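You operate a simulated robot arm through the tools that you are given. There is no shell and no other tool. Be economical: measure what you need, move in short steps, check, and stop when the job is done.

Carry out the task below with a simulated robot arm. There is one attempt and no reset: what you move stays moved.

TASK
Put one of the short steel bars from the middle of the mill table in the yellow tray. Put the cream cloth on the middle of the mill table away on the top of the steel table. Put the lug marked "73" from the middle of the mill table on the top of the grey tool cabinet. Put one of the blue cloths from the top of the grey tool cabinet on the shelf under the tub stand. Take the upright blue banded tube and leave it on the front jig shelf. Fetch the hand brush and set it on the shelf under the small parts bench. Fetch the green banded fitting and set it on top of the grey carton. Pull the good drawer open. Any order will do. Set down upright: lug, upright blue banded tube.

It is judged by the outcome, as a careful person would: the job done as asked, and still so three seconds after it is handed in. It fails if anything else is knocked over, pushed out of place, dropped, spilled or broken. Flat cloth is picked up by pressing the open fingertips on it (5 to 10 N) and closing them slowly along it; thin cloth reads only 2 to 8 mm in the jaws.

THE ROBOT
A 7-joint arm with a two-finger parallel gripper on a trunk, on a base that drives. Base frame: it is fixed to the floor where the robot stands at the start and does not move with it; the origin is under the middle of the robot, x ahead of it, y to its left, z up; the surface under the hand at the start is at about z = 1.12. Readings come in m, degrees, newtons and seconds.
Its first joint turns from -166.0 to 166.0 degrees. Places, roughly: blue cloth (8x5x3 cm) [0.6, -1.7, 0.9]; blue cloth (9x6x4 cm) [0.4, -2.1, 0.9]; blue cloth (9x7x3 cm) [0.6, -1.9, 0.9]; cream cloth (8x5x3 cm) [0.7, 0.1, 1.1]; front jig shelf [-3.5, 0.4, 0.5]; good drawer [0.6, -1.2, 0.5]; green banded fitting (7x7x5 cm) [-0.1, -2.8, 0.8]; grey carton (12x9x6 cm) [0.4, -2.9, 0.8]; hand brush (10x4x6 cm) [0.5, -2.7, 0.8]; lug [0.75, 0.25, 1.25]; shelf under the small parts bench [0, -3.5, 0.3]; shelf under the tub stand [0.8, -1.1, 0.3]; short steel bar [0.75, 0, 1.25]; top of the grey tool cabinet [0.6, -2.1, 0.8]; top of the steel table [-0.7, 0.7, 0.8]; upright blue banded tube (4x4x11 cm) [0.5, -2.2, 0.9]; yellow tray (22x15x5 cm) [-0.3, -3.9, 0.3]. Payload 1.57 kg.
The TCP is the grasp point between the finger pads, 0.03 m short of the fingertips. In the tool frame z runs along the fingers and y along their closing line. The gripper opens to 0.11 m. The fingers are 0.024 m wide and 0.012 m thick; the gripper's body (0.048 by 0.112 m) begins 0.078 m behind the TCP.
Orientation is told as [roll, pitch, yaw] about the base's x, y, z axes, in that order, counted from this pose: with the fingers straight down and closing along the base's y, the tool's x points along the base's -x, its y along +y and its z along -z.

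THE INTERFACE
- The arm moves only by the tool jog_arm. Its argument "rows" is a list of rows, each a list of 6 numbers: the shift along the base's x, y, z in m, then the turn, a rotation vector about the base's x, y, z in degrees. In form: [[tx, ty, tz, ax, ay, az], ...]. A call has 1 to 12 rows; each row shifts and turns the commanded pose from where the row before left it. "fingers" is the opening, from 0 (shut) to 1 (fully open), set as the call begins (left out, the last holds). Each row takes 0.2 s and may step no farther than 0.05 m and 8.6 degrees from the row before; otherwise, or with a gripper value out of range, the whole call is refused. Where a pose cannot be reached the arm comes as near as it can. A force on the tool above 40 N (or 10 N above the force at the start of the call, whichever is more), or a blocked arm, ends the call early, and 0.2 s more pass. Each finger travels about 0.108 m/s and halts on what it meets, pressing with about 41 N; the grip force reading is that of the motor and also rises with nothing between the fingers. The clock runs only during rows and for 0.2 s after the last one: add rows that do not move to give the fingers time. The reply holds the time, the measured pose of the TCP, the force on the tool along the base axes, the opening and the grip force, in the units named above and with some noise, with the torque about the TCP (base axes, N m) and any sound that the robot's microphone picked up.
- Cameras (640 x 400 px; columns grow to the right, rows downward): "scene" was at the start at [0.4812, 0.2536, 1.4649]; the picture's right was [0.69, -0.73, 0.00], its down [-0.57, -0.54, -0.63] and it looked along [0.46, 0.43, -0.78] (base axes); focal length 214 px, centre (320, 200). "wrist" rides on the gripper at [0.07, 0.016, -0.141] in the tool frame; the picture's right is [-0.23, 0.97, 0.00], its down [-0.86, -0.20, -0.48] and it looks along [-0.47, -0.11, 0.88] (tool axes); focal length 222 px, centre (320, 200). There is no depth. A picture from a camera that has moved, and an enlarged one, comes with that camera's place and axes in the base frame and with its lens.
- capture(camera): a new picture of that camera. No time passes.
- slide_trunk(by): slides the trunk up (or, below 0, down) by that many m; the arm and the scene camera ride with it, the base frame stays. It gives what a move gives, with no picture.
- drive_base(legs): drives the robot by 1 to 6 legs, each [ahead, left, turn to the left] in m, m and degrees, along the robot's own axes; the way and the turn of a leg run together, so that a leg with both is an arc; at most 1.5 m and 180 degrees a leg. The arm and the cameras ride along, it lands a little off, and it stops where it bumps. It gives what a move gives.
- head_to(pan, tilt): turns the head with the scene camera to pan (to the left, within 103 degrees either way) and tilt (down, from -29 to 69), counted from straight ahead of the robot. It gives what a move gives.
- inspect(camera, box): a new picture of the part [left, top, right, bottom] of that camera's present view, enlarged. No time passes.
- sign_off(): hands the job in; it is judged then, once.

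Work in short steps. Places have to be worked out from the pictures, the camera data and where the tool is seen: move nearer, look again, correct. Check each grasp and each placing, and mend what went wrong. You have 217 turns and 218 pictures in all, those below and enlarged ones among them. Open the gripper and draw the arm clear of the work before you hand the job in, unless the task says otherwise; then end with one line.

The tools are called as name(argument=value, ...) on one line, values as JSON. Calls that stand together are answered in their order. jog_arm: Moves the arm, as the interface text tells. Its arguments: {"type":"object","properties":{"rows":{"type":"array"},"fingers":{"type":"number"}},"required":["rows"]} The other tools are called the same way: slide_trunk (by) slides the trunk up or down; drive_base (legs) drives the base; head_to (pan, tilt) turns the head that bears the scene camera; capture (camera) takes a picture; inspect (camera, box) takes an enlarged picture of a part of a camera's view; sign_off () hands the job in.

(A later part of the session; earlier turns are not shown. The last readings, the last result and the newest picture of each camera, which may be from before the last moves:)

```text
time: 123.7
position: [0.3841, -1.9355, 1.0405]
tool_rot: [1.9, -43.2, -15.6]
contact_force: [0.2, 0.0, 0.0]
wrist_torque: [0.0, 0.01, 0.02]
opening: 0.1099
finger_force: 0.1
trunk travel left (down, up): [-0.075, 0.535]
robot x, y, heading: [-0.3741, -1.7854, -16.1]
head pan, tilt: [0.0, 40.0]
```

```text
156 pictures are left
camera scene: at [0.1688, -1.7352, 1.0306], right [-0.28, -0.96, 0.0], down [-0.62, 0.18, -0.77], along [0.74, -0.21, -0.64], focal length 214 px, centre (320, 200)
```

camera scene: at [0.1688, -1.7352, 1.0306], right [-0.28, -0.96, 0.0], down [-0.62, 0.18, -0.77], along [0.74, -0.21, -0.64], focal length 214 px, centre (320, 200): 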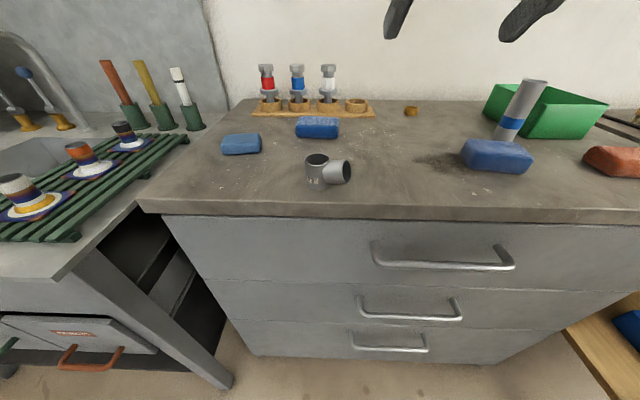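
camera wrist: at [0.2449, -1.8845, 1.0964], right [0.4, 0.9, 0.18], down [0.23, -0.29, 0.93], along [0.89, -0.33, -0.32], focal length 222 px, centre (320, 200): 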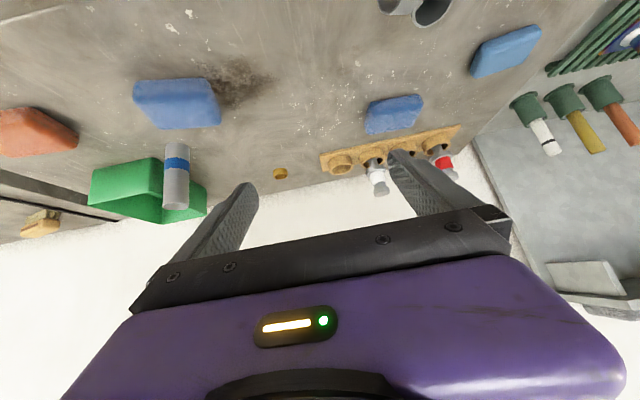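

The tilted posture works. Left cloth centre ≈ (0.56, −1.70), its long side at azimuth ≈85°. I move above it with yaw −5°.

jog_arm(rows=[[0.026, 0.039, 0, 0, 0, 2], [0.026, 0.039, 0, 0, 0, 2], [0.026, 0.039, 0, 0, 0, 2], [0.026, 0.039, -0.01, 0, 0, 2], [0.026, 0.039, -0.01, 0, 0, 2], [0.026, 0.039, -0.01, 0, 0, 1], [0, 0, -0.03, 0, 0, 0], [0, 0, 0, 0, 0, 0]])

capture(camera="scene")

capture(camera="wrist")

```text
time: 125.5
position: [0.5392, -1.7004, 0.9788]
tool_rot: [1.9, -43.1, -4.5]
contact_force: [0.3, -0.4, 0.0]
wrist_torque: [0.0, -0.01, 0.03]
opening: 0.11
finger_force: 0.1
trunk travel left (down, up): [-0.075, 0.535]
robot x, y, heading: [-0.3775, -1.7894, -16.2]
head pan, tilt: [0.0, 40.0]
```

```text
155 pictures are left
camera scene: at [0.1688, -1.7349, 1.0306], right [-0.28, -0.96, 0.0], down [-0.62, 0.18, -0.77], along [0.74, -0.21, -0.64], focal length 214 px, centre (320, 200)
```

scene: 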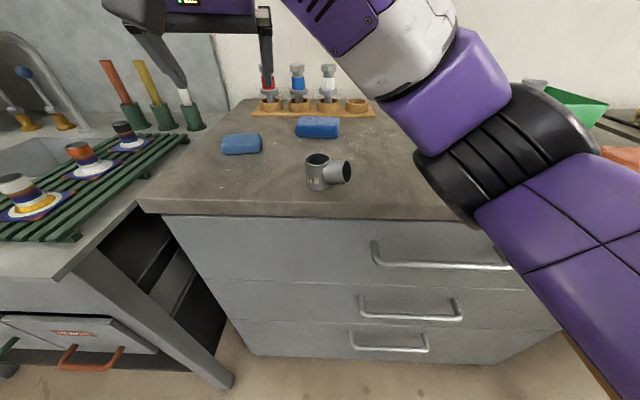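

```text
154 pictures are left
camera wrist: at [0.3936, -1.6766, 1.0349], right [0.22, 0.96, 0.18], down [0.28, -0.24, 0.93], along [0.93, -0.16, -0.33], focal length 222 px, centre (320, 200)
```

wrist: 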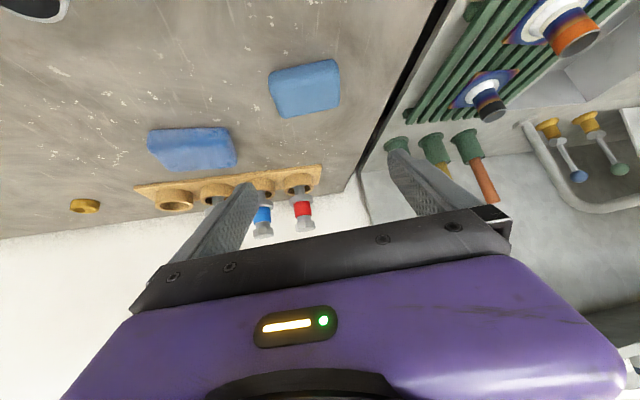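

The elbow hangs low, near the cabinet's front edge. I raise the trunk and reach down from higher instead.

slide_trunk(by=0.18)

jog_arm(rows=[[0, 0, -0.05, 0, 0, 0], [0, 0, -0.05, 0, 0, 0], [0, 0, -0.05, 0, 0, 0], [0, 0, -0.05, 0, 0, 0], [0, 0, 0, 0, 0, 0]])

capture(camera="scene")

capture(camera="wrist")

```text
time: 127.5
position: [0.5397, -1.7005, 1.1593]
tool_rot: [1.8, -43.1, -4.4]
contact_force: [-0.6, 0.1, 0.3]
wrist_torque: [-0.01, 0.04, 0.01]
opening: 0.1099
finger_force: 0.1
trunk travel left (down, up): [-0.255, 0.355]
robot x, y, heading: [-0.3801, -1.7866, -15.9]
head pan, tilt: [0.0, 40.0]
```

```text
time: 128.7
position: [0.5383, -1.7007, 0.9596]
tool_rot: [1.8, -43.1, -4.6]
contact_force: [0.0, 0.0, -0.2]
wrist_torque: [-0.04, 0.01, 0.0]
opening: 0.1099
finger_force: 0.0
trunk travel left (down, up): [-0.255, 0.355]
robot x, y, heading: [-0.3743, -1.7837, -15.9]
head pan, tilt: [0.0, 40.0]
```

```text
153 pictures are left
camera scene: at [0.1688, -1.7352, 1.2106], right [-0.28, -0.96, 0.0], down [-0.62, 0.18, -0.77], along [0.74, -0.21, -0.64], focal length 214 px, centre (320, 200)
```

scene: 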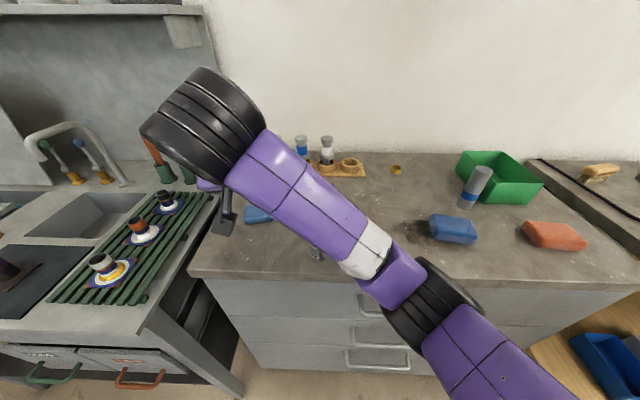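

```text
152 pictures are left
camera wrist: at [0.3925, -1.6764, 1.0152], right [0.22, 0.96, 0.18], down [0.28, -0.24, 0.93], along [0.93, -0.15, -0.32], focal length 222 px, centre (320, 200)
```

wrist: 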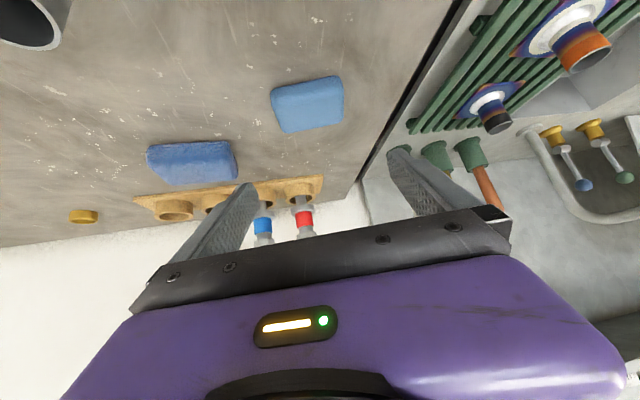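

With this tilt the forearm/elbow sits too low by the cabinet edge. I'll instead grasp the cloth with a vertical hand (arm from above), then use the side-leaning posture for the shelf. Untilt and yaw to −95°.

jog_arm(rows=[[-0.02, 0, 0.045, 0, 0, 0], [-0.02, 0, 0.045, 0.7, 8.5, 0], [0, 0, 0.02, 0.7, 8.5, 0], [0, 0, 0, 0.7, 8.5, 0], [0, 0, 0, 0.7, 8.5, 0], [0, 0, 0, 0.7, 8.5, 0], [0, 0, 0, 0, 0, -8.5], [0, 0, 0, 0, 0, -8.5], [0, 0, 0, 0, 0, -8.5], [0, 0, 0, 0, 0, -8.5], [0, 0, 0, 0, 0, -8.5], [0, 0, 0, 0, 0, -8.5]])

drive_base(legs=[[0.1, 0, 0]])

jog_arm(rows=[[0, 0, 0, 0, 0, -8.5], [0, 0, 0, 0, 0, -8.5], [0, 0, 0, 0, 0, -8.5], [0, 0, 0, 0, 0, -8.5], [0, 0, 0, 0, 0, -5.5], [0, 0, 0, 0, 0, 0]])

capture(camera="wrist")

capture(camera="scene")

```text
time: 131.3
position: [0.4993, -1.7008, 1.0694]
tool_rot: [1.9, -0.4, -55.6]
contact_force: [0.0, 0.6, 0.2]
wrist_torque: [0.0, 0.0, -0.02]
opening: 0.1099
finger_force: 0.1
trunk travel left (down, up): [-0.255, 0.355]
robot x, y, heading: [-0.3792, -1.7866, -16.0]
head pan, tilt: [0.0, 40.0]
```

```text
time: 132.5
position: [0.5956, -1.7269, 1.0693]
tool_rot: [1.9, -0.3, -55.5]
contact_force: [0.2, 0.7, -0.3]
wrist_torque: [-0.02, 0.03, 0.01]
opening: 0.1099
finger_force: 0.0
trunk travel left (down, up): [-0.255, 0.355]
robot x, y, heading: [-0.2828, -1.8141, -16.0]
head pan, tilt: [0.0, 40.0]
```

```text
time: 133.9
position: [0.5954, -1.7272, 1.0696]
tool_rot: [1.9, -0.4, -95.1]
contact_force: [0.0, -0.3, -0.7]
wrist_torque: [0.02, 0.02, -0.01]
opening: 0.1099
finger_force: 0.1
trunk travel left (down, up): [-0.255, 0.355]
robot x, y, heading: [-0.281, -1.815, -16.2]
head pan, tilt: [0.0, 40.0]
```

```text
151 pictures are left
camera wrist: at [0.614, -1.657, 1.2099], right [0.95, -0.31, 0.03], down [-0.29, -0.83, 0.48], along [-0.12, -0.46, -0.88], focal length 222 px, centre (320, 200)
```

wrist: 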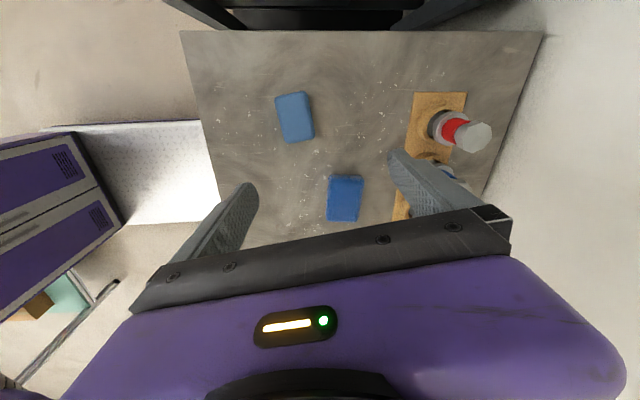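

```text
150 pictures are left
camera scene: at [0.2647, -1.7622, 1.2106], right [-0.28, -0.96, 0.0], down [-0.62, 0.18, -0.77], along [0.74, -0.21, -0.64], focal length 214 px, centre (320, 200)
```

scene: 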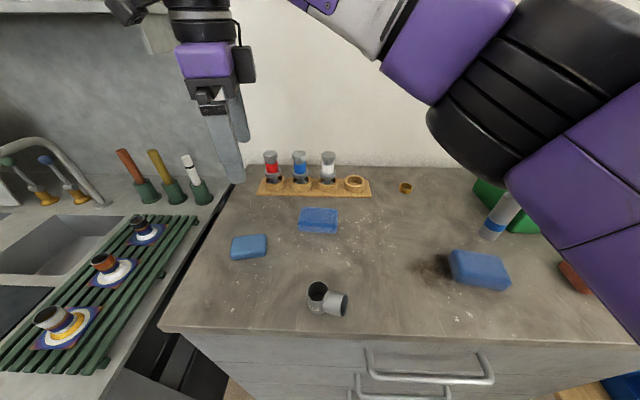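

Cloth centre ≈ (0.567, −1.696). Moving over and descending.

jog_arm(rows=[[-0.028, 0.031, 0, 0.5, 1.9, 0], [0, 0, -0.05, 0, 0, 0], [0, 0, -0.05, 0, 0, 0], [0, 0, -0.05, 0, 0, 0], [0, 0, -0.03, 0, 0, 0], [0, 0, 0, 0, 0, 0]])

capture(camera="wrist")

```text
time: 135.3
position: [0.5661, -1.6966, 0.8882]
tool_rot: [-0.1, -0.2, -95.0]
contact_force: [0.0, 0.6, -0.5]
wrist_torque: [0.0, -0.03, -0.01]
opening: 0.1098
finger_force: 0.1
trunk travel left (down, up): [-0.255, 0.355]
robot x, y, heading: [-0.2795, -1.8144, -16.1]
head pan, tilt: [0.0, 40.0]
```

```text
149 pictures are left
camera wrist: at [0.5886, -1.6269, 1.0285], right [0.95, -0.31, 0.0], down [-0.27, -0.83, 0.48], along [-0.15, -0.46, -0.88], focal length 222 px, centre (320, 200)
```

wrist: 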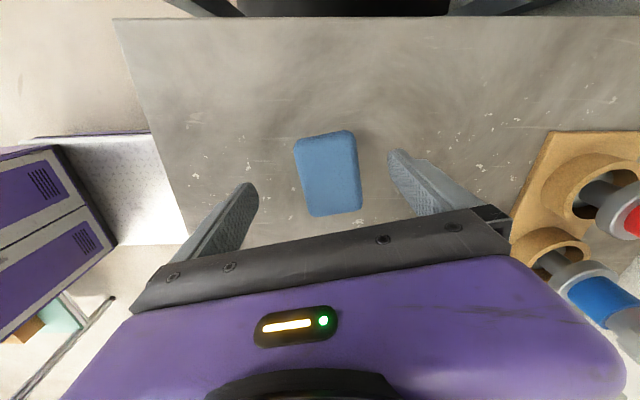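

Centred. Down the last bit and close.

jog_arm(rows=[[0, 0, -0.01, 0, 0, 0], [0, 0, -0.007, 0, 0, 0], [0, 0, 0, 0, 0, 0]])

jog_arm(rows=[[0, 0, 0, 0, 0, 0], [0, 0, 0, 0, 0, 0], [0, 0, 0, 0, 0, 0], [0, 0, 0, 0, 0, 0]], fingers=0.1)

jog_arm(rows=[[0, 0, 0.04, 0, 0, 0], [0, 0, 0.05, 0, 0, 0], [-0.02, 0, 0.045, 0, 0, 0], [0, 0, 0.045, 0, 0, 0], [0, 0, 0, 0, 0, 0]])

capture(camera="wrist")

```text
time: 136.1
position: [0.5667, -1.6958, 0.872]
tool_rot: [0.0, -0.1, -94.9]
contact_force: [-0.2, 0.6, 0.1]
wrist_torque: [0.03, 0.04, 0.0]
opening: 0.1101
finger_force: 0.1
trunk travel left (down, up): [-0.255, 0.355]
robot x, y, heading: [-0.2826, -1.8154, -16.2]
head pan, tilt: [0.0, 40.0]
```

```text
time: 137.1
position: [0.5661, -1.6953, 0.8711]
tool_rot: [0.0, 0.0, -95.1]
contact_force: [-0.6, -0.2, 1.1]
wrist_torque: [0.04, -0.01, 0.01]
opening: 0.0488
finger_force: 40.7
trunk travel left (down, up): [-0.255, 0.355]
robot x, y, heading: [-0.2822, -1.8169, -16.2]
head pan, tilt: [0.0, 40.0]
```

```text
time: 138.3
position: [0.5455, -1.6956, 1.0533]
tool_rot: [0.0, -0.1, -95.0]
contact_force: [1.1, 0.0, -0.6]
wrist_torque: [-0.01, 0.03, -0.01]
opening: 0.0485
finger_force: 41.3
trunk travel left (down, up): [-0.255, 0.355]
robot x, y, heading: [-0.2843, -1.8136, -15.9]
head pan, tilt: [0.0, 40.0]
```

```text
148 pictures are left
camera wrist: at [0.5681, -1.6274, 1.1944], right [0.95, -0.31, 0.0], down [-0.27, -0.83, 0.48], along [-0.15, -0.46, -0.88], focal length 222 px, centre (320, 200)
```

wrist: 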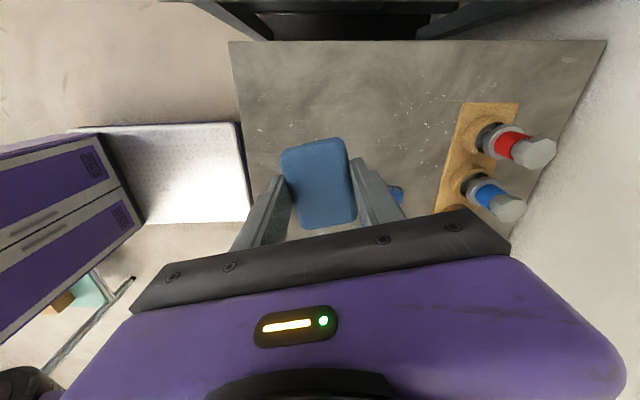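

Cloth held. I back up and slide left to face the tub stand, and look at the shelf.

drive_base(legs=[[-0.3, 0, 0], [0, 0.65, 0]])

head_to(pan=0, tilt=40)

slide_trunk(by=-0.1)

capture(camera="scene")

```text
time: 143.6
position: [0.4343, -0.9609, 1.0531]
tool_rot: [-0.1, -0.2, -94.4]
contact_force: [0.4, -0.7, 0.3]
wrist_torque: [0.02, 0.01, 0.0]
opening: 0.0486
finger_force: 41.3
trunk travel left (down, up): [-0.255, 0.355]
robot x, y, heading: [-0.3906, -1.0902, -15.2]
head pan, tilt: [0.0, 40.0]
```

```text
time: 144.2
position: [0.4343, -0.9603, 1.0531]
tool_rot: [0.0, 0.0, -94.3]
contact_force: [0.0, -0.2, -0.6]
wrist_torque: [0.0, -0.03, -0.02]
opening: 0.0482
finger_force: 40.4
trunk travel left (down, up): [-0.255, 0.355]
robot x, y, heading: [-0.3865, -1.0904, -15.3]
head pan, tilt: [0.0, 40.0]
```

```text
time: 145.6
position: [0.4333, -0.9597, 0.9527]
tool_rot: [-0.1, -0.1, -94.4]
contact_force: [0.0, -0.2, -0.1]
wrist_torque: [-0.01, 0.01, -0.01]
opening: 0.0487
finger_force: 40.8
trunk travel left (down, up): [-0.155, 0.455]
robot x, y, heading: [-0.3917, -1.0901, -15.1]
head pan, tilt: [0.0, 40.0]
```

```text
147 pictures are left
camera scene: at [0.1543, -1.0305, 1.1106], right [-0.26, -0.96, 0.0], down [-0.62, 0.17, -0.77], along [0.74, -0.2, -0.64], focal length 214 px, centre (320, 200)
```

scene: 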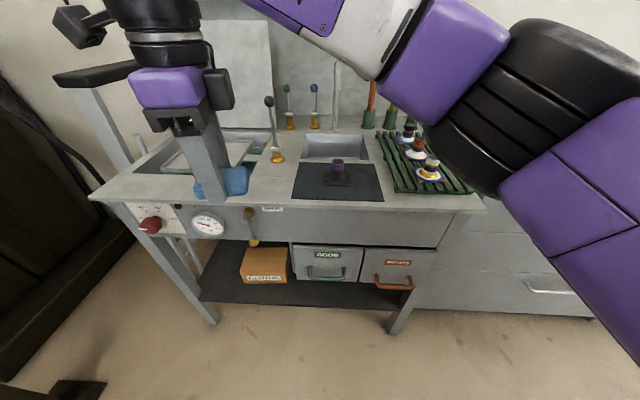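

I zoom on the shelf to find room for the cloth.

inspect(camera="scene", box=[180, 220, 430, 330])

```text
2.56 times, centred on (305, 275) of scene
camera zoom: at [0.1543, -1.0305, 1.1106], right [-0.26, -0.96, 0.0], down [-0.62, 0.17, -0.77], along [0.74, -0.2, -0.64], focal length 549 px, centre (358, 8)
```

zoom: 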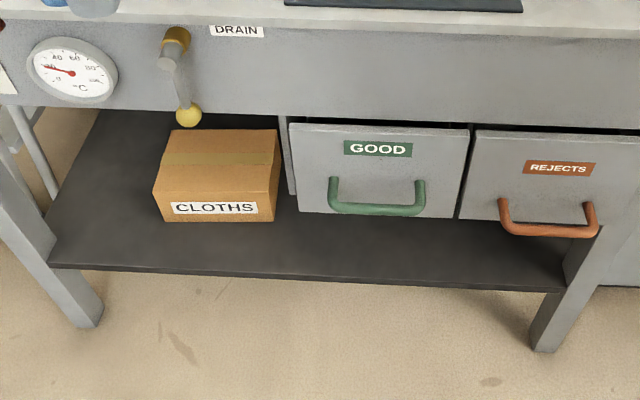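

There's a free ~15 cm bay left of the "CLOTHS" carton at about (0.685, −0.775), z 0.3, opening up to z≈0.62. I back up and shift left, then set the forward-tilted posture with the trunk low.

drive_base(legs=[[-0.3, 0, 0], [0, 0.4, 0]])

jog_arm(rows=[[0, 0, 0, 0, 0, 8.5], [0, 0, 0, 0, 0, 8.5], [0, 0, 0, 0, 0, 8.5], [0, 0, 0, 0, 0, 8.5], [0, 0, 0, 0, 0, 8.5], [0, 0, 0, 0, 0, 8.5], [0, 0, 0, 0, 0, 8.5], [0, 0, 0, 0, 0, 8.5], [0, 0, 0, 0, 0, 8.5], [0, 0, 0, 0, 0, 2]])

jog_arm(rows=[[0, 0, -0.03, -2.3, -8.1, 0], [0, 0, -0.03, -2.3, -8.1, 0], [0, 0, -0.03, -2.3, -8.1, 0], [0, 0, -0.03, -2.3, -8.1, 0], [0, 0, -0.03, -2.3, -8.1, 0], [0, 0, 0, 0, 0, 0]])

slide_trunk(by=-0.15)

capture(camera="scene")

```text
time: 149.7
position: [0.2576, -0.4912, 0.953]
tool_rot: [0.1, 0.0, -94.1]
contact_force: [-0.2, 0.0, -0.2]
wrist_torque: [0.01, 0.0, 0.02]
opening: 0.0484
finger_force: 41.0
trunk travel left (down, up): [-0.155, 0.455]
robot x, y, heading: [-0.568, -0.6176, -15.2]
head pan, tilt: [0.0, 40.0]
```

```text
time: 151.9
position: [0.2577, -0.4927, 0.9531]
tool_rot: [0.0, -0.1, -15.5]
contact_force: [0.4, -0.6, -0.4]
wrist_torque: [-0.01, 0.03, -0.02]
opening: 0.0486
finger_force: 40.9
trunk travel left (down, up): [-0.155, 0.455]
robot x, y, heading: [-0.5686, -0.6198, -15.2]
head pan, tilt: [0.0, 40.0]
```

```text
time: 153.3
position: [0.2582, -0.4921, 0.8027]
tool_rot: [-0.1, -42.3, -15.6]
contact_force: [0.2, -0.2, 0.0]
wrist_torque: [0.01, -0.03, 0.0]
opening: 0.0485
finger_force: 41.1
trunk travel left (down, up): [-0.155, 0.455]
robot x, y, heading: [-0.5682, -0.6212, -15.3]
head pan, tilt: [0.0, 40.0]
```

```text
time: 155.0
position: [0.2574, -0.4916, 0.6515]
tool_rot: [-0.1, -42.2, -15.7]
contact_force: [0.0, -0.6, -0.1]
wrist_torque: [0.02, 0.0, -0.01]
opening: 0.0488
finger_force: 40.9
trunk travel left (down, up): [-0.005, 0.605]
robot x, y, heading: [-0.5685, -0.6216, -15.2]
head pan, tilt: [0.0, 40.0]
```

```text
145 pictures are left
camera scene: at [-0.0225, -0.5616, 0.9606], right [-0.26, -0.97, 0.0], down [-0.62, 0.17, -0.77], along [0.74, -0.2, -0.64], focal length 214 px, centre (320, 200)
```

scene: 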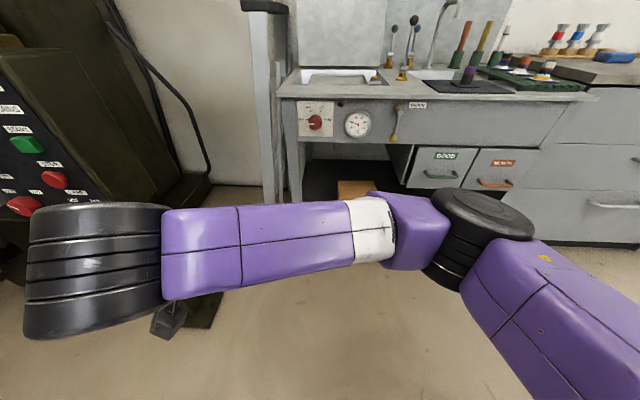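

Posture fine. I lower the TCP to shelf height here in free space.

jog_arm(rows=[[0, 0, -0.05, 0, 0, 0], [0, 0, -0.05, 0, 0, 0], [0, 0, -0.05, 0, 0, 0], [0, 0, -0.05, 0, 0, 0], [0, 0, -0.04, 0, 0, 0], [0, 0, 0, 0, 0, 0]])

capture(camera="scene")

capture(camera="wrist")

```text
time: 156.4
position: [0.2588, -0.4873, 0.4133]
tool_rot: [-0.2, -42.2, -15.6]
contact_force: [0.7, 0.7, 0.2]
wrist_torque: [0.0, 0.03, -0.01]
opening: 0.0489
finger_force: 40.1
trunk travel left (down, up): [-0.005, 0.605]
robot x, y, heading: [-0.5722, -0.6208, -15.0]
head pan, tilt: [0.0, 40.0]
```

```text
144 pictures are left
camera scene: at [-0.0226, -0.5616, 0.9606], right [-0.26, -0.97, 0.0], down [-0.62, 0.17, -0.77], along [0.74, -0.2, -0.64], focal length 214 px, centre (320, 200)
```

scene: 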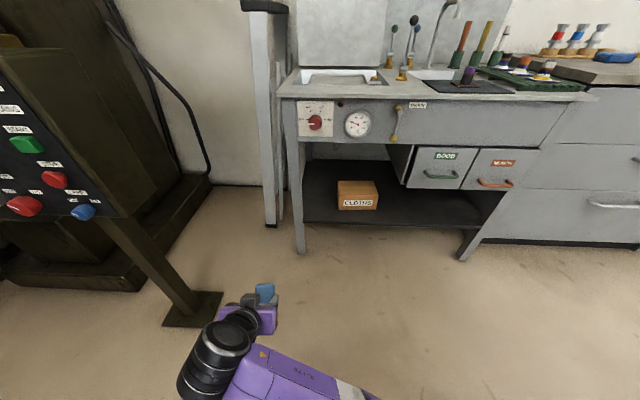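

```text
143 pictures are left
camera wrist: at [0.1224, -0.4323, 0.4713], right [0.43, 0.89, 0.15], down [0.25, -0.27, 0.93], along [0.87, -0.36, -0.34], focal length 222 px, centre (320, 200)
```

wrist: 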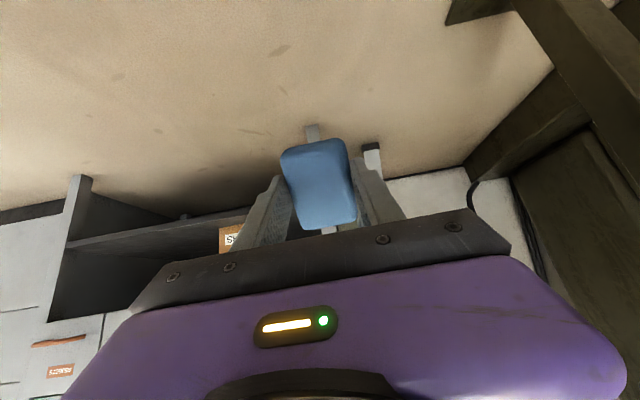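

The arm reaches low. Target TCP ≈ (0.675, −0.785); I shift right and drive in most of the way.

drive_base(legs=[[0, -0.165, -1.5], [0.38, 0, 0]])

capture(camera="scene")

capture(camera="wrist")

```text
time: 159.9
position: [0.5747, -0.779, 0.4136]
tool_rot: [-0.1, -42.2, -17.3]
contact_force: [0.3, -0.3, 0.4]
wrist_torque: [0.03, -0.01, 0.0]
opening: 0.0486
finger_force: 40.7
trunk travel left (down, up): [-0.005, 0.605]
robot x, y, heading: [-0.2548, -0.8901, -16.7]
head pan, tilt: [0.0, 40.0]
```

```text
142 pictures are left
camera scene: at [0.2917, -0.8444, 0.9606], right [-0.29, -0.96, 0.0], down [-0.62, 0.19, -0.77], along [0.73, -0.22, -0.64], focal length 214 px, centre (320, 200)
```

scene: 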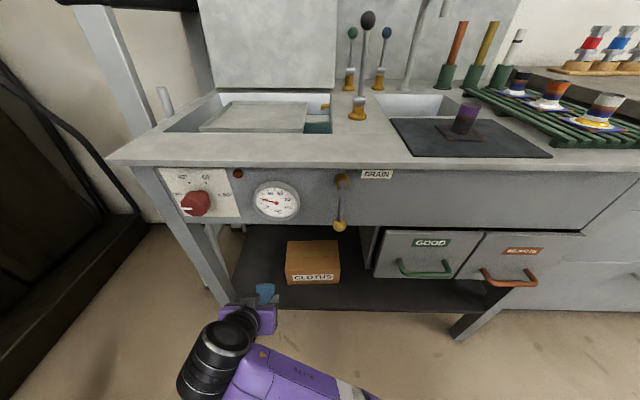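

```text
141 pictures are left
camera wrist: at [0.44, -0.7188, 0.4717], right [0.45, 0.88, 0.15], down [0.24, -0.28, 0.93], along [0.86, -0.38, -0.34], focal length 222 px, centre (320, 200)
```

wrist: 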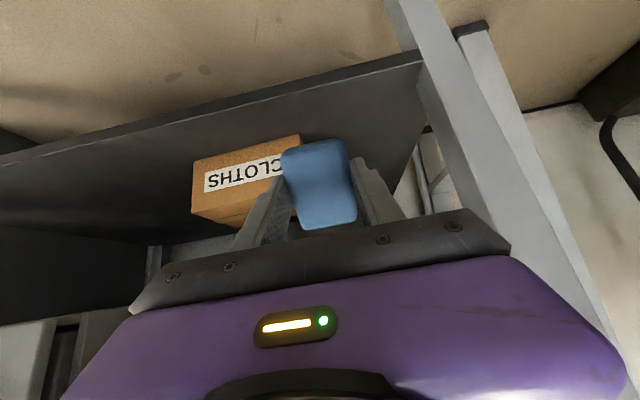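

Bay between carton (y≈−0.825) and leg (y≈−0.677). I advance with the arm to (0.675, −0.765).

jog_arm(rows=[[0, 0.014, 0, 0, 0, 0], [0.034, 0, 0, 0, 0, 0], [0.034, 0, -0.01, 0, 0, 0], [0.032, 0, -0.02, 0, 0, 0], [0, 0, 0, 0, 0, 0]])

capture(camera="scene")

capture(camera="wrist")

```text
time: 161.1
position: [0.6735, -0.764, 0.383]
tool_rot: [-0.2, -42.3, -17.3]
contact_force: [-0.1, 0.4, -0.7]
wrist_torque: [-0.02, 0.03, 0.0]
opening: 0.0486
finger_force: 40.5
trunk travel left (down, up): [-0.005, 0.605]
robot x, y, heading: [-0.2585, -0.8913, -16.5]
head pan, tilt: [0.0, 40.0]
```

```text
140 pictures are left
camera scene: at [0.2917, -0.8444, 0.9606], right [-0.29, -0.96, 0.0], down [-0.62, 0.19, -0.77], along [0.73, -0.22, -0.64], focal length 214 px, centre (320, 200)
```

scene: 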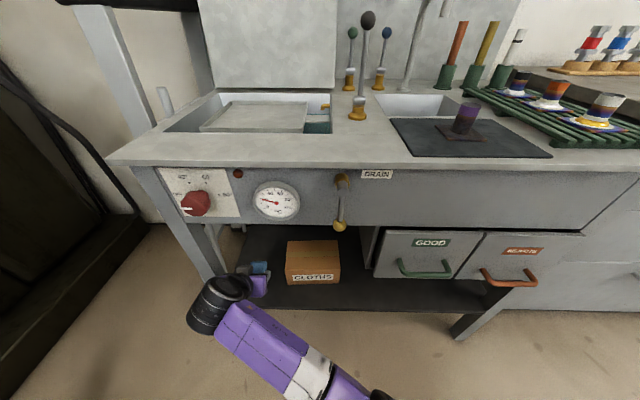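

```text
139 pictures are left
camera wrist: at [0.539, -0.7041, 0.4402], right [0.45, 0.88, 0.15], down [0.24, -0.28, 0.93], along [0.86, -0.38, -0.34], focal length 222 px, centre (320, 200)
```

wrist: 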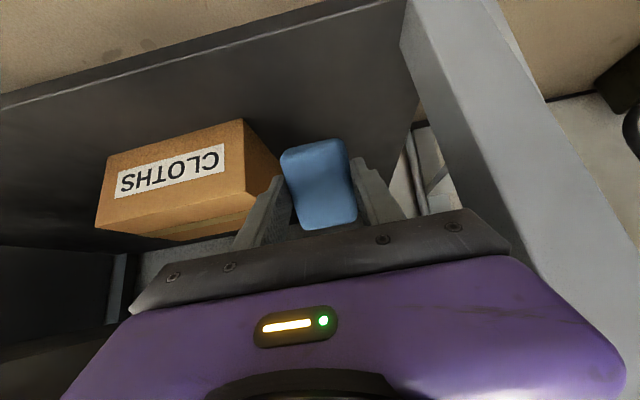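

The cloth hangs over the bay. I descend gently.

jog_arm(rows=[[0, 0, -0.015, 0, 0, 0], [0, 0, -0.01, 0, 0, 0], [0, 0, -0.007, 0, 0, 0], [0, 0, -0.005, 0, 0, 0], [0, 0, 0, 0, 0, 0]])

inspect(camera="scene", box=[180, 220, 380, 345])

```text
time: 162.3
position: [0.6746, -0.7633, 0.3467]
tool_rot: [-0.1, -42.3, -17.4]
contact_force: [-0.4, -0.2, 0.4]
wrist_torque: [0.01, -0.04, -0.01]
opening: 0.0486
finger_force: 40.8
trunk travel left (down, up): [-0.005, 0.605]
robot x, y, heading: [-0.2551, -0.8892, -16.6]
head pan, tilt: [0.0, 40.0]
```

```text
3.20 times, centred on (280, 282) of scene
camera zoom: at [0.2917, -0.8444, 0.9606], right [-0.29, -0.96, 0.0], down [-0.62, 0.19, -0.77], along [0.73, -0.22, -0.64], focal length 686 px, centre (448, -64)
```

zoom: 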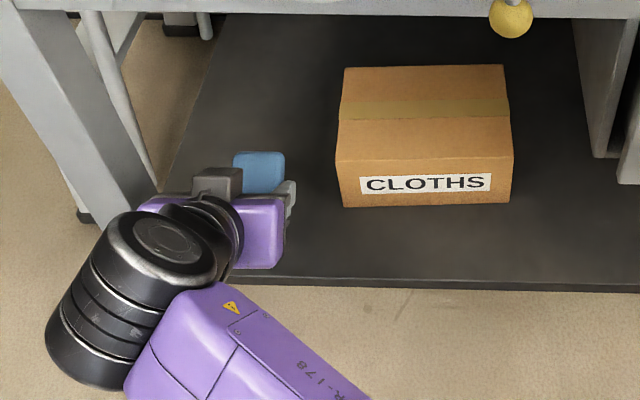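

Room remains on the carton side; I nudge slightly right and continue down until contact.

jog_arm(rows=[[0, -0.012, -0.006, 0, 0, 0], [0, 0, -0.006, 0, 0, 0], [0, 0, -0.005, 0, 0, 0], [0, 0, -0.005, 0, 0, 0], [0, 0, 0, 0, 0, 0]])

```text
time: 163.5
position: [0.6743, -0.7773, 0.3231]
tool_rot: [-0.1, -42.2, -17.2]
contact_force: [-0.2, 0.5, -0.9]
wrist_torque: [0.04, 0.02, -0.02]
opening: 0.0486
finger_force: 40.8
trunk travel left (down, up): [-0.005, 0.605]
robot x, y, heading: [-0.2539, -0.8914, -16.5]
head pan, tilt: [0.0, 40.0]
```

No contact yet; keep going in 5 mm steps.

jog_arm(rows=[[0, 0, -0.005, 0, 0, 0], [0, 0, -0.005, 0, 0, 0], [0, 0, -0.005, 0, 0, 0], [0, 0, -0.005, 0, 0, 0], [0, 0, -0.005, 0, 0, 0], [0, 0, 0, 0, 0, 0]])

capture(camera="wrist")

```text
time: 164.9
position: [0.6775, -0.7765, 0.3025]
tool_rot: [0.1, -42.5, -17.5]
contact_force: [-2.7, -1.9, 26.3]
wrist_torque: [-0.15, 0.26, -0.04]
opening: 0.0486
finger_force: 40.8
trunk travel left (down, up): [-0.005, 0.605]
robot x, y, heading: [-0.2552, -0.8923, -16.6]
head pan, tilt: [0.0, 40.0]
```

```text
137 pictures are left
camera wrist: at [0.5417, -0.7166, 0.3606], right [0.45, 0.88, 0.16], down [0.23, -0.28, 0.93], along [0.86, -0.38, -0.33], focal length 222 px, centre (320, 200)
```

wrist: 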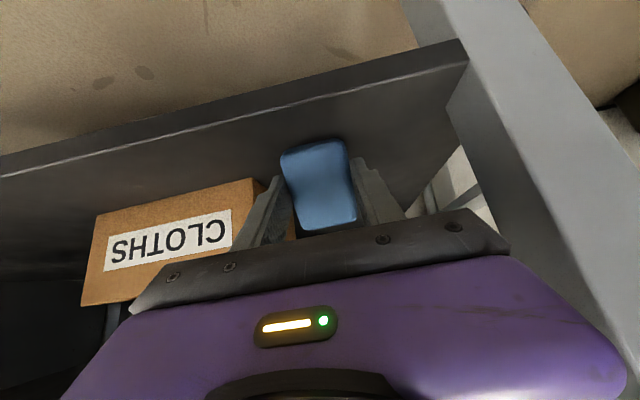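

Contact; shelf z ≈ 0.265. I lift a hair, push 2 cm further in, set down and open modestly.

jog_arm(rows=[[0, 0, 0.01, 0, 0, 0], [0.02, -0.006, 0, 0, 0, 0], [0, 0, -0.005, 0, 0, 0], [0, 0, 0, 0, 0, 0]])

jog_arm(rows=[[0, 0, 0, 0, 0, 0], [0, 0, 0, 0, 0, 0], [0, 0, 0, 0, 0, 0]], fingers=0.65)

capture(camera="wrist")

inspect(camera="scene", box=[180, 220, 380, 345])

```text
time: 165.9
position: [0.6931, -0.782, 0.3048]
tool_rot: [-0.3, -42.2, -17.1]
contact_force: [0.2, 0.2, -0.4]
wrist_torque: [-0.01, 0.05, -0.02]
opening: 0.0485
finger_force: 41.3
trunk travel left (down, up): [-0.005, 0.605]
robot x, y, heading: [-0.2523, -0.8873, -16.7]
head pan, tilt: [0.0, 40.0]
```

```text
time: 166.7
position: [0.6954, -0.7828, 0.3055]
tool_rot: [-0.1, -42.2, -17.2]
contact_force: [0.3, 0.2, 0.1]
wrist_torque: [-0.01, 0.02, 0.01]
opening: 0.0717
finger_force: 0.1
trunk travel left (down, up): [-0.005, 0.605]
robot x, y, heading: [-0.256, -0.8912, -16.5]
head pan, tilt: [0.0, 40.0]
```

```text
136 pictures are left
camera wrist: at [0.5599, -0.723, 0.3629], right [0.45, 0.88, 0.15], down [0.24, -0.28, 0.93], along [0.86, -0.38, -0.34], focal length 222 px, centre (320, 200)
```

wrist: 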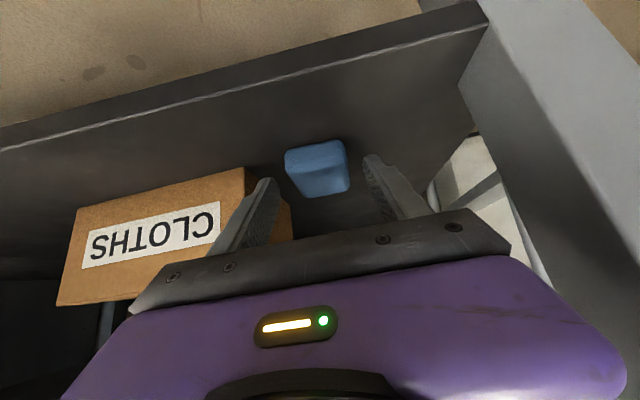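

```text
3.20 times, centred on (280, 282) of scene
camera zoom: at [0.2917, -0.8444, 0.9606], right [-0.29, -0.96, 0.0], down [-0.62, 0.19, -0.77], along [0.73, -0.22, -0.64], focal length 686 px, centre (448, -64)
```

zoom: 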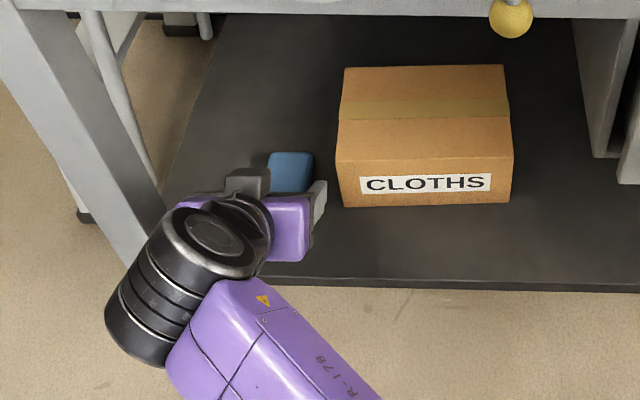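

The cloth lies flat on the shelf. I withdraw along the tool axis and then back the base out.

jog_arm(rows=[[-0.032, 0.01, 0.025, 0, 0, 0], [-0.032, 0.01, 0.025, 0, 0, 0], [-0.032, 0.01, 0.02, 0, 0, 0], [-0.04, 0.01, 0.01, 0, 0, 0], [0, 0, 0, 0, 0, 0]])

drive_base(legs=[[-0.3, 0, 0]])

capture(camera="scene")

```text
time: 167.9
position: [0.5573, -0.7433, 0.3847]
tool_rot: [-0.2, -42.2, -17.3]
contact_force: [0.3, -0.2, 0.2]
wrist_torque: [0.01, -0.01, -0.02]
opening: 0.0719
finger_force: 0.1
trunk travel left (down, up): [-0.005, 0.605]
robot x, y, heading: [-0.2548, -0.8913, -16.6]
head pan, tilt: [0.0, 40.0]
```

```text
time: 169.9
position: [0.2661, -0.6535, 0.3846]
tool_rot: [0.0, -42.2, -17.2]
contact_force: [-0.9, -0.2, 0.4]
wrist_torque: [0.0, -0.01, -0.02]
opening: 0.0713
finger_force: 0.0
trunk travel left (down, up): [-0.005, 0.605]
robot x, y, heading: [-0.5477, -0.8035, -16.6]
head pan, tilt: [0.0, 40.0]
```

```text
134 pictures are left
camera scene: at [0.0007, -0.7565, 0.9606], right [-0.29, -0.96, 0.0], down [-0.62, 0.18, -0.77], along [0.73, -0.22, -0.64], focal length 214 px, centre (320, 200)
```

scene: 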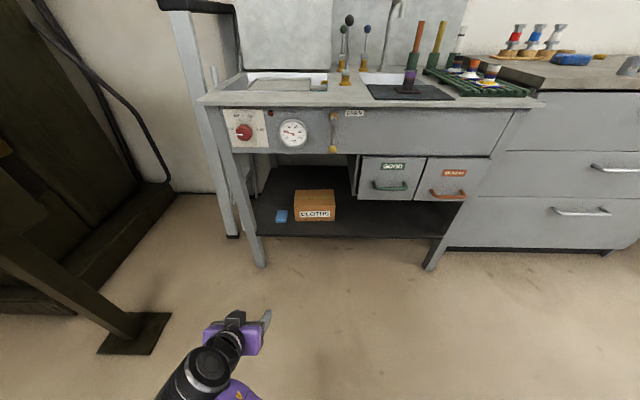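

Next, the GOOD drawer: handle bar ≈ (0.466, −1.137, z 0.545). Plan: vertical hand fully open, closing along the drawer axis, inner finger hooked behind the bar. I untilt and raise first.

jog_arm(rows=[[0, 0, 0.045, 2.4, 8.1, 0], [0, 0, 0.045, 2.4, 8.1, 0], [0, 0, 0.045, 2.4, 8.1, 0], [0, 0, 0.045, 2.4, 8.1, 0], [0, 0, 0.045, 2.4, 8.1, 0], [0, 0, 0.04, 0, 0, 0], [0, 0, 0, 0, 0, -8.5], [0, 0, 0, 0, 0, -8.5], [0, 0, 0, 0, 0, -8.5], [0, 0, 0, 0, 0, -8.5], [0, 0, 0, 0, 0, -8.5]], fingers=1)

jog_arm(rows=[[-0.012, -0.04, 0, 0, 0, -8.5], [-0.012, -0.04, 0, 0, 0, -8.5], [-0.012, -0.04, 0, 0, 0, -8.5], [-0.012, -0.04, 0, 0, 0, -8.5], [-0.012, -0.04, 0, 0, 0, -8.5], [-0.012, -0.04, 0, 0, 0, -4], [0, 0, 0, 0, 0, 0]])

drive_base(legs=[[0.19, -0.13, 0]])

capture(camera="scene")

capture(camera="wrist")

```text
time: 172.3
position: [0.2674, -0.6552, 0.6497]
tool_rot: [-0.5, 0.0, -59.7]
contact_force: [-0.1, -0.2, -0.7]
wrist_torque: [0.03, -0.02, -0.03]
opening: 0.1099
finger_force: 0.0
trunk travel left (down, up): [-0.005, 0.605]
robot x, y, heading: [-0.5482, -0.7992, -16.7]
head pan, tilt: [0.0, 40.0]
```

```text
time: 173.9
position: [0.1978, -0.8923, 0.648]
tool_rot: [-0.5, 0.0, -106.1]
contact_force: [-0.3, -0.4, -0.2]
wrist_torque: [0.0, -0.02, -0.03]
opening: 0.1098
finger_force: 0.2
trunk travel left (down, up): [-0.005, 0.605]
robot x, y, heading: [-0.5439, -0.8029, -16.5]
head pan, tilt: [0.0, 40.0]
```

```text
time: 175.7
position: [0.3393, -1.073, 0.6488]
tool_rot: [-0.7, 0.0, -106.0]
contact_force: [0.3, 0.6, -0.5]
wrist_torque: [-0.01, -0.01, 0.02]
opening: 0.1101
finger_force: 0.0
trunk travel left (down, up): [-0.005, 0.605]
robot x, y, heading: [-0.4044, -0.9834, -16.9]
head pan, tilt: [0.0, 40.0]
```

```text
133 pictures are left
camera scene: at [0.1429, -0.937, 0.9606], right [-0.29, -0.96, 0.0], down [-0.62, 0.18, -0.77], along [0.73, -0.22, -0.64], focal length 214 px, centre (320, 200)
```

scene: 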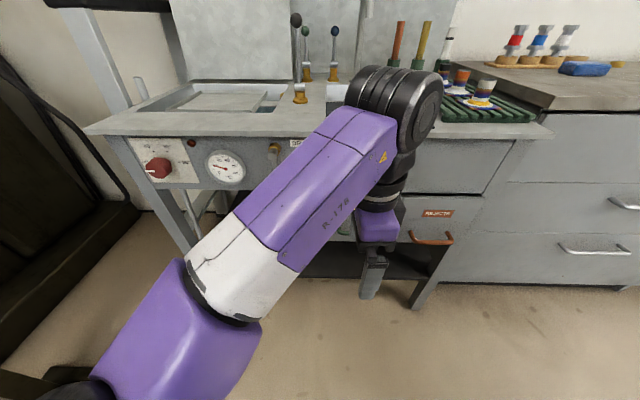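

```text
132 pictures are left
camera wrist: at [0.3766, -1.0102, 0.7895], right [0.87, -0.49, -0.01], down [-0.42, -0.77, 0.48], along [-0.24, -0.42, -0.88], focal length 222 px, centre (320, 200)
```

wrist: 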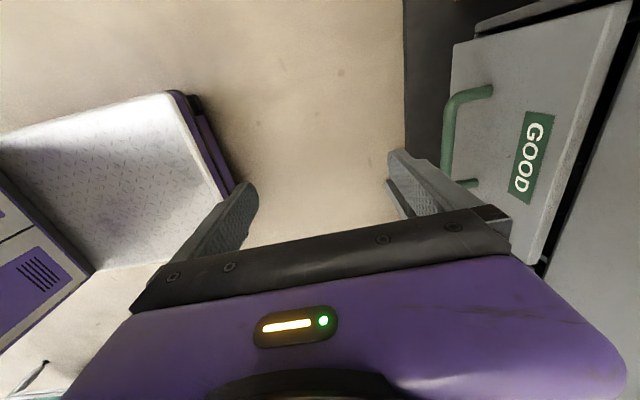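

The wrist view shows the bar about 3.7 cm out from the drawer face, giving a ~3 cm gap. I move so the inner finger is above that gap: TCP (0.424, −1.128).

jog_arm(rows=[[0.028, -0.018, 0, 0, 0, 0], [0.028, -0.018, 0, 0, 0, 0], [0.027, -0.018, 0, 0, 0, -0.5], [0, 0, 0, 0, 0, 0]])

capture(camera="wrist")

capture(camera="scene")

```text
time: 176.7
position: [0.4229, -1.125, 0.6475]
tool_rot: [-0.7, 0.0, -106.5]
contact_force: [0.4, -0.4, 0.3]
wrist_torque: [0.01, 0.01, 0.02]
opening: 0.1101
finger_force: 0.1
trunk travel left (down, up): [-0.005, 0.605]
robot x, y, heading: [-0.4076, -0.9832, -16.5]
head pan, tilt: [0.0, 40.0]
```

```text
131 pictures are left
camera wrist: at [0.4601, -1.0636, 0.7897], right [0.87, -0.49, -0.01], down [-0.43, -0.77, 0.48], along [-0.24, -0.41, -0.88], focal length 222 px, centre (320, 200)
```

wrist: 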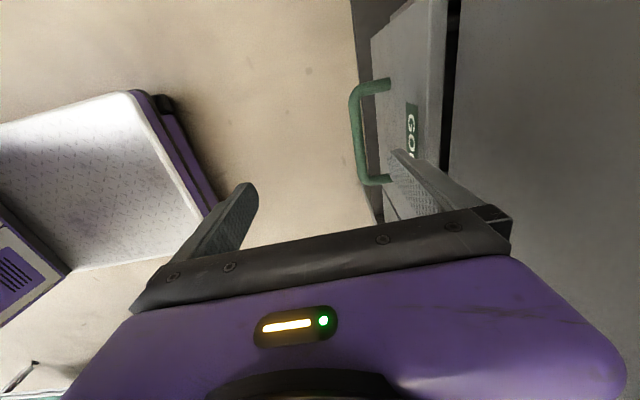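

```text
130 pictures are left
camera scene: at [0.1429, -0.937, 0.9606], right [-0.29, -0.96, 0.0], down [-0.62, 0.18, -0.77], along [0.73, -0.22, -0.64], focal length 214 px, centre (320, 200)
```

scene: 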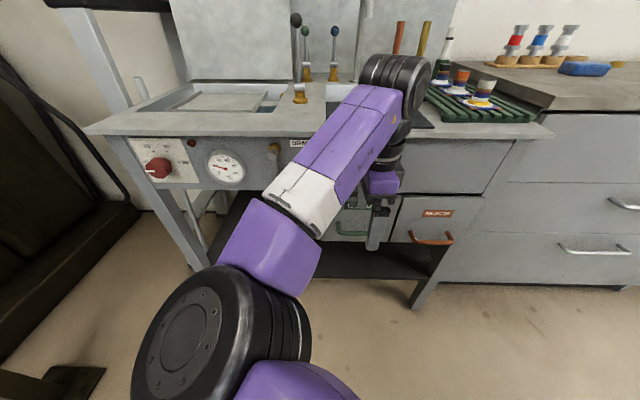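

Finger is 1.8 cm inward of the bar (z≈0.54). I shift 3 mm in and descend so the finger hooks behind the bar.

jog_arm(rows=[[0.003, -0.001, -0.03, 0, 0, 0], [0, 0, -0.03, 0, 0, 0], [0, 0, -0.03, 0, 0, 0], [0, 0, 0, 0, 0, 0]])

capture(camera="wrist")

capture(camera="scene")

```text
time: 177.7
position: [0.4256, -1.1279, 0.5564]
tool_rot: [-0.5, 0.0, -106.5]
contact_force: [1.1, -0.1, 0.0]
wrist_torque: [-0.02, 0.01, -0.01]
opening: 0.1099
finger_force: 0.0
trunk travel left (down, up): [-0.005, 0.605]
robot x, y, heading: [-0.4046, -0.9817, -16.8]
head pan, tilt: [0.0, 40.0]
```

```text
129 pictures are left
camera wrist: at [0.4636, -1.0659, 0.6984], right [0.87, -0.49, -0.01], down [-0.43, -0.76, 0.48], along [-0.25, -0.41, -0.88], focal length 222 px, centre (320, 200)
```

wrist: 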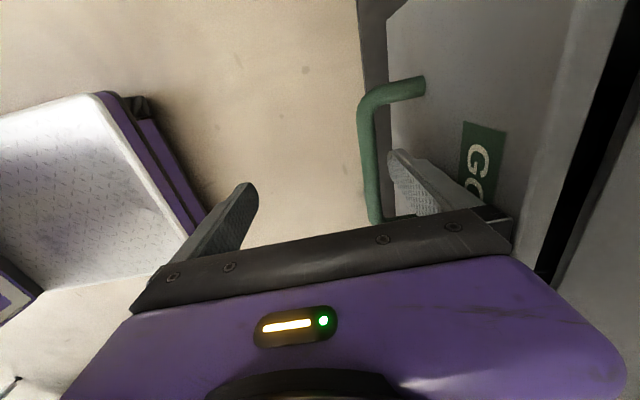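

```text
128 pictures are left
camera scene: at [0.1429, -0.937, 0.9606], right [-0.29, -0.96, 0.0], down [-0.62, 0.18, -0.77], along [0.73, -0.22, -0.64], focal length 214 px, centre (320, 200)
```

scene: 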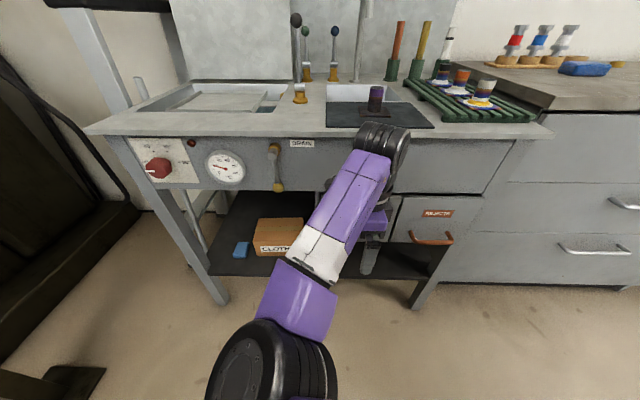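

The finger is behind the bar. I lower 1 cm more, then pull outward along the drawer axis.

jog_arm(rows=[[0, 0, -0.012, 0, 0, 0], [-0.0144, 0.0043, 0, 0, 0, 0], [-0.0144, 0.0043, 0, 0, 0, 0], [-0.0144, 0.0043, 0, 0, 0, 0], [-0.0144, 0.0043, 0, 0, 0, 0], [0, 0, 0, 0, 0, 0]])

capture(camera="wrist")

```text
time: 179.1
position: [0.3664, -1.11, 0.547]
tool_rot: [-0.5, 0.0, -106.5]
contact_force: [0.7, -0.1, 0.0]
wrist_torque: [-0.03, 0.0, -0.03]
opening: 0.1104
finger_force: 0.0
trunk travel left (down, up): [-0.005, 0.605]
robot x, y, heading: [-0.4034, -0.9861, -16.6]
head pan, tilt: [0.0, 40.0]
```

```text
127 pictures are left
camera wrist: at [0.4044, -1.0488, 0.6878], right [0.87, -0.49, -0.01], down [-0.43, -0.76, 0.48], along [-0.25, -0.41, -0.88], focal length 222 px, centre (320, 200)
```

wrist: 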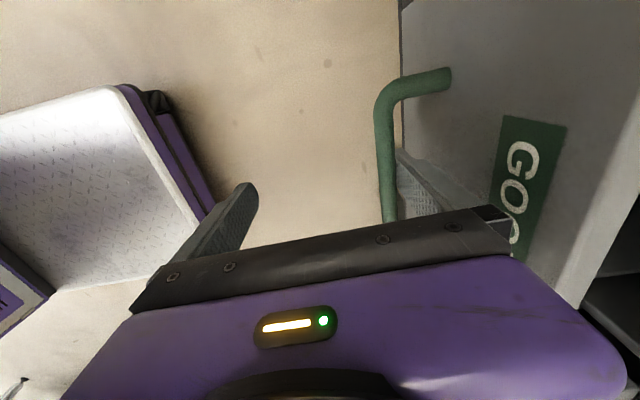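

The drawer follows. I keep pulling with the base, 0.15 m.

drive_base(legs=[[-0.15, 0, 0]])

capture(camera="scene")

capture(camera="wrist")

```text
time: 180.4
position: [0.2236, -1.0687, 0.5456]
tool_rot: [-0.6, 0.0, -106.5]
contact_force: [-0.3, -0.2, -0.1]
wrist_torque: [0.01, 0.0, 0.01]
opening: 0.11
finger_force: 0.0
trunk travel left (down, up): [-0.005, 0.605]
robot x, y, heading: [-0.5482, -0.9418, -16.7]
head pan, tilt: [0.0, 40.0]
```

```text
126 pictures are left
camera scene: at [-0.0002, -0.8941, 0.9606], right [-0.29, -0.96, 0.0], down [-0.62, 0.18, -0.77], along [0.73, -0.22, -0.64], focal length 214 px, centre (320, 200)
```

scene: 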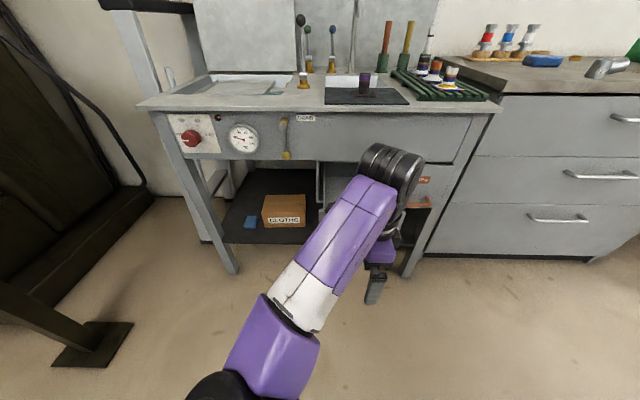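

```text
125 pictures are left
camera wrist: at [0.2614, -1.0059, 0.6878], right [0.87, -0.49, -0.01], down [-0.43, -0.76, 0.48], along [-0.25, -0.41, -0.88], focal length 222 px, centre (320, 200)
```

wrist: 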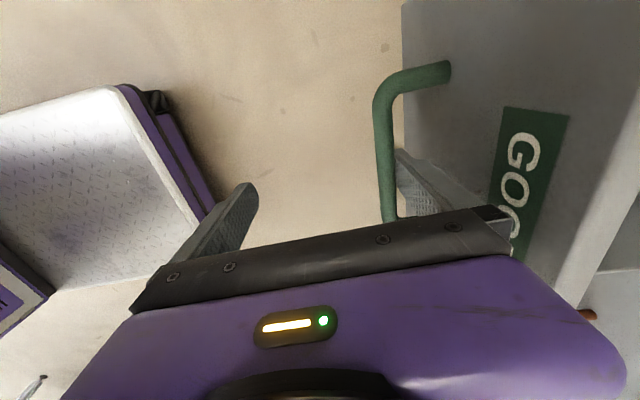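

The drawer is open about 19 cm. I lift the finger straight out and back away to check.

jog_arm(rows=[[0.007, -0.002, 0, 0, 0, 0], [0, 0, 0.03, 0, 0, 0], [0, 0, 0.04, 0, 0, 0], [0, 0, 0.05, 0, 0, 0], [-0.03, 0.01, 0, 0, 0, 0], [-0.04, 0.01, 0.02, 0, 0, 0], [0, 0, 0, 0, 0, 0]])

drive_base(legs=[[-0.15, 0, 0]])

capture(camera="scene")

```text
time: 182.0
position: [0.1584, -1.0489, 0.685]
tool_rot: [-0.6, 0.1, -106.4]
contact_force: [-0.3, -0.1, -0.3]
wrist_torque: [0.04, 0.0, -0.02]
opening: 0.1101
finger_force: 0.1
trunk travel left (down, up): [-0.005, 0.605]
robot x, y, heading: [-0.5481, -0.944, -16.7]
head pan, tilt: [0.0, 40.0]
```

```text
time: 183.4
position: [0.0133, -1.0067, 0.6848]
tool_rot: [-0.6, 0.0, -106.6]
contact_force: [0.6, 0.6, -0.2]
wrist_torque: [0.01, 0.0, 0.02]
opening: 0.1103
finger_force: 0.1
trunk travel left (down, up): [-0.005, 0.605]
robot x, y, heading: [-0.6922, -0.8932, -16.8]
head pan, tilt: [0.0, 40.0]
```

```text
124 pictures are left
camera scene: at [-0.1461, -0.8515, 0.9606], right [-0.29, -0.96, 0.0], down [-0.62, 0.19, -0.77], along [0.73, -0.22, -0.64], focal length 214 px, centre (320, 200)
```

scene: 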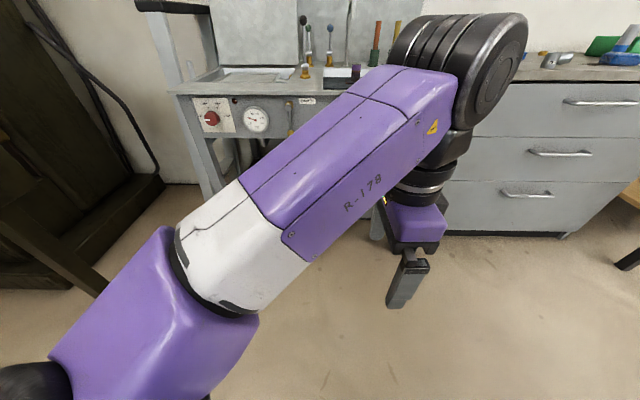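

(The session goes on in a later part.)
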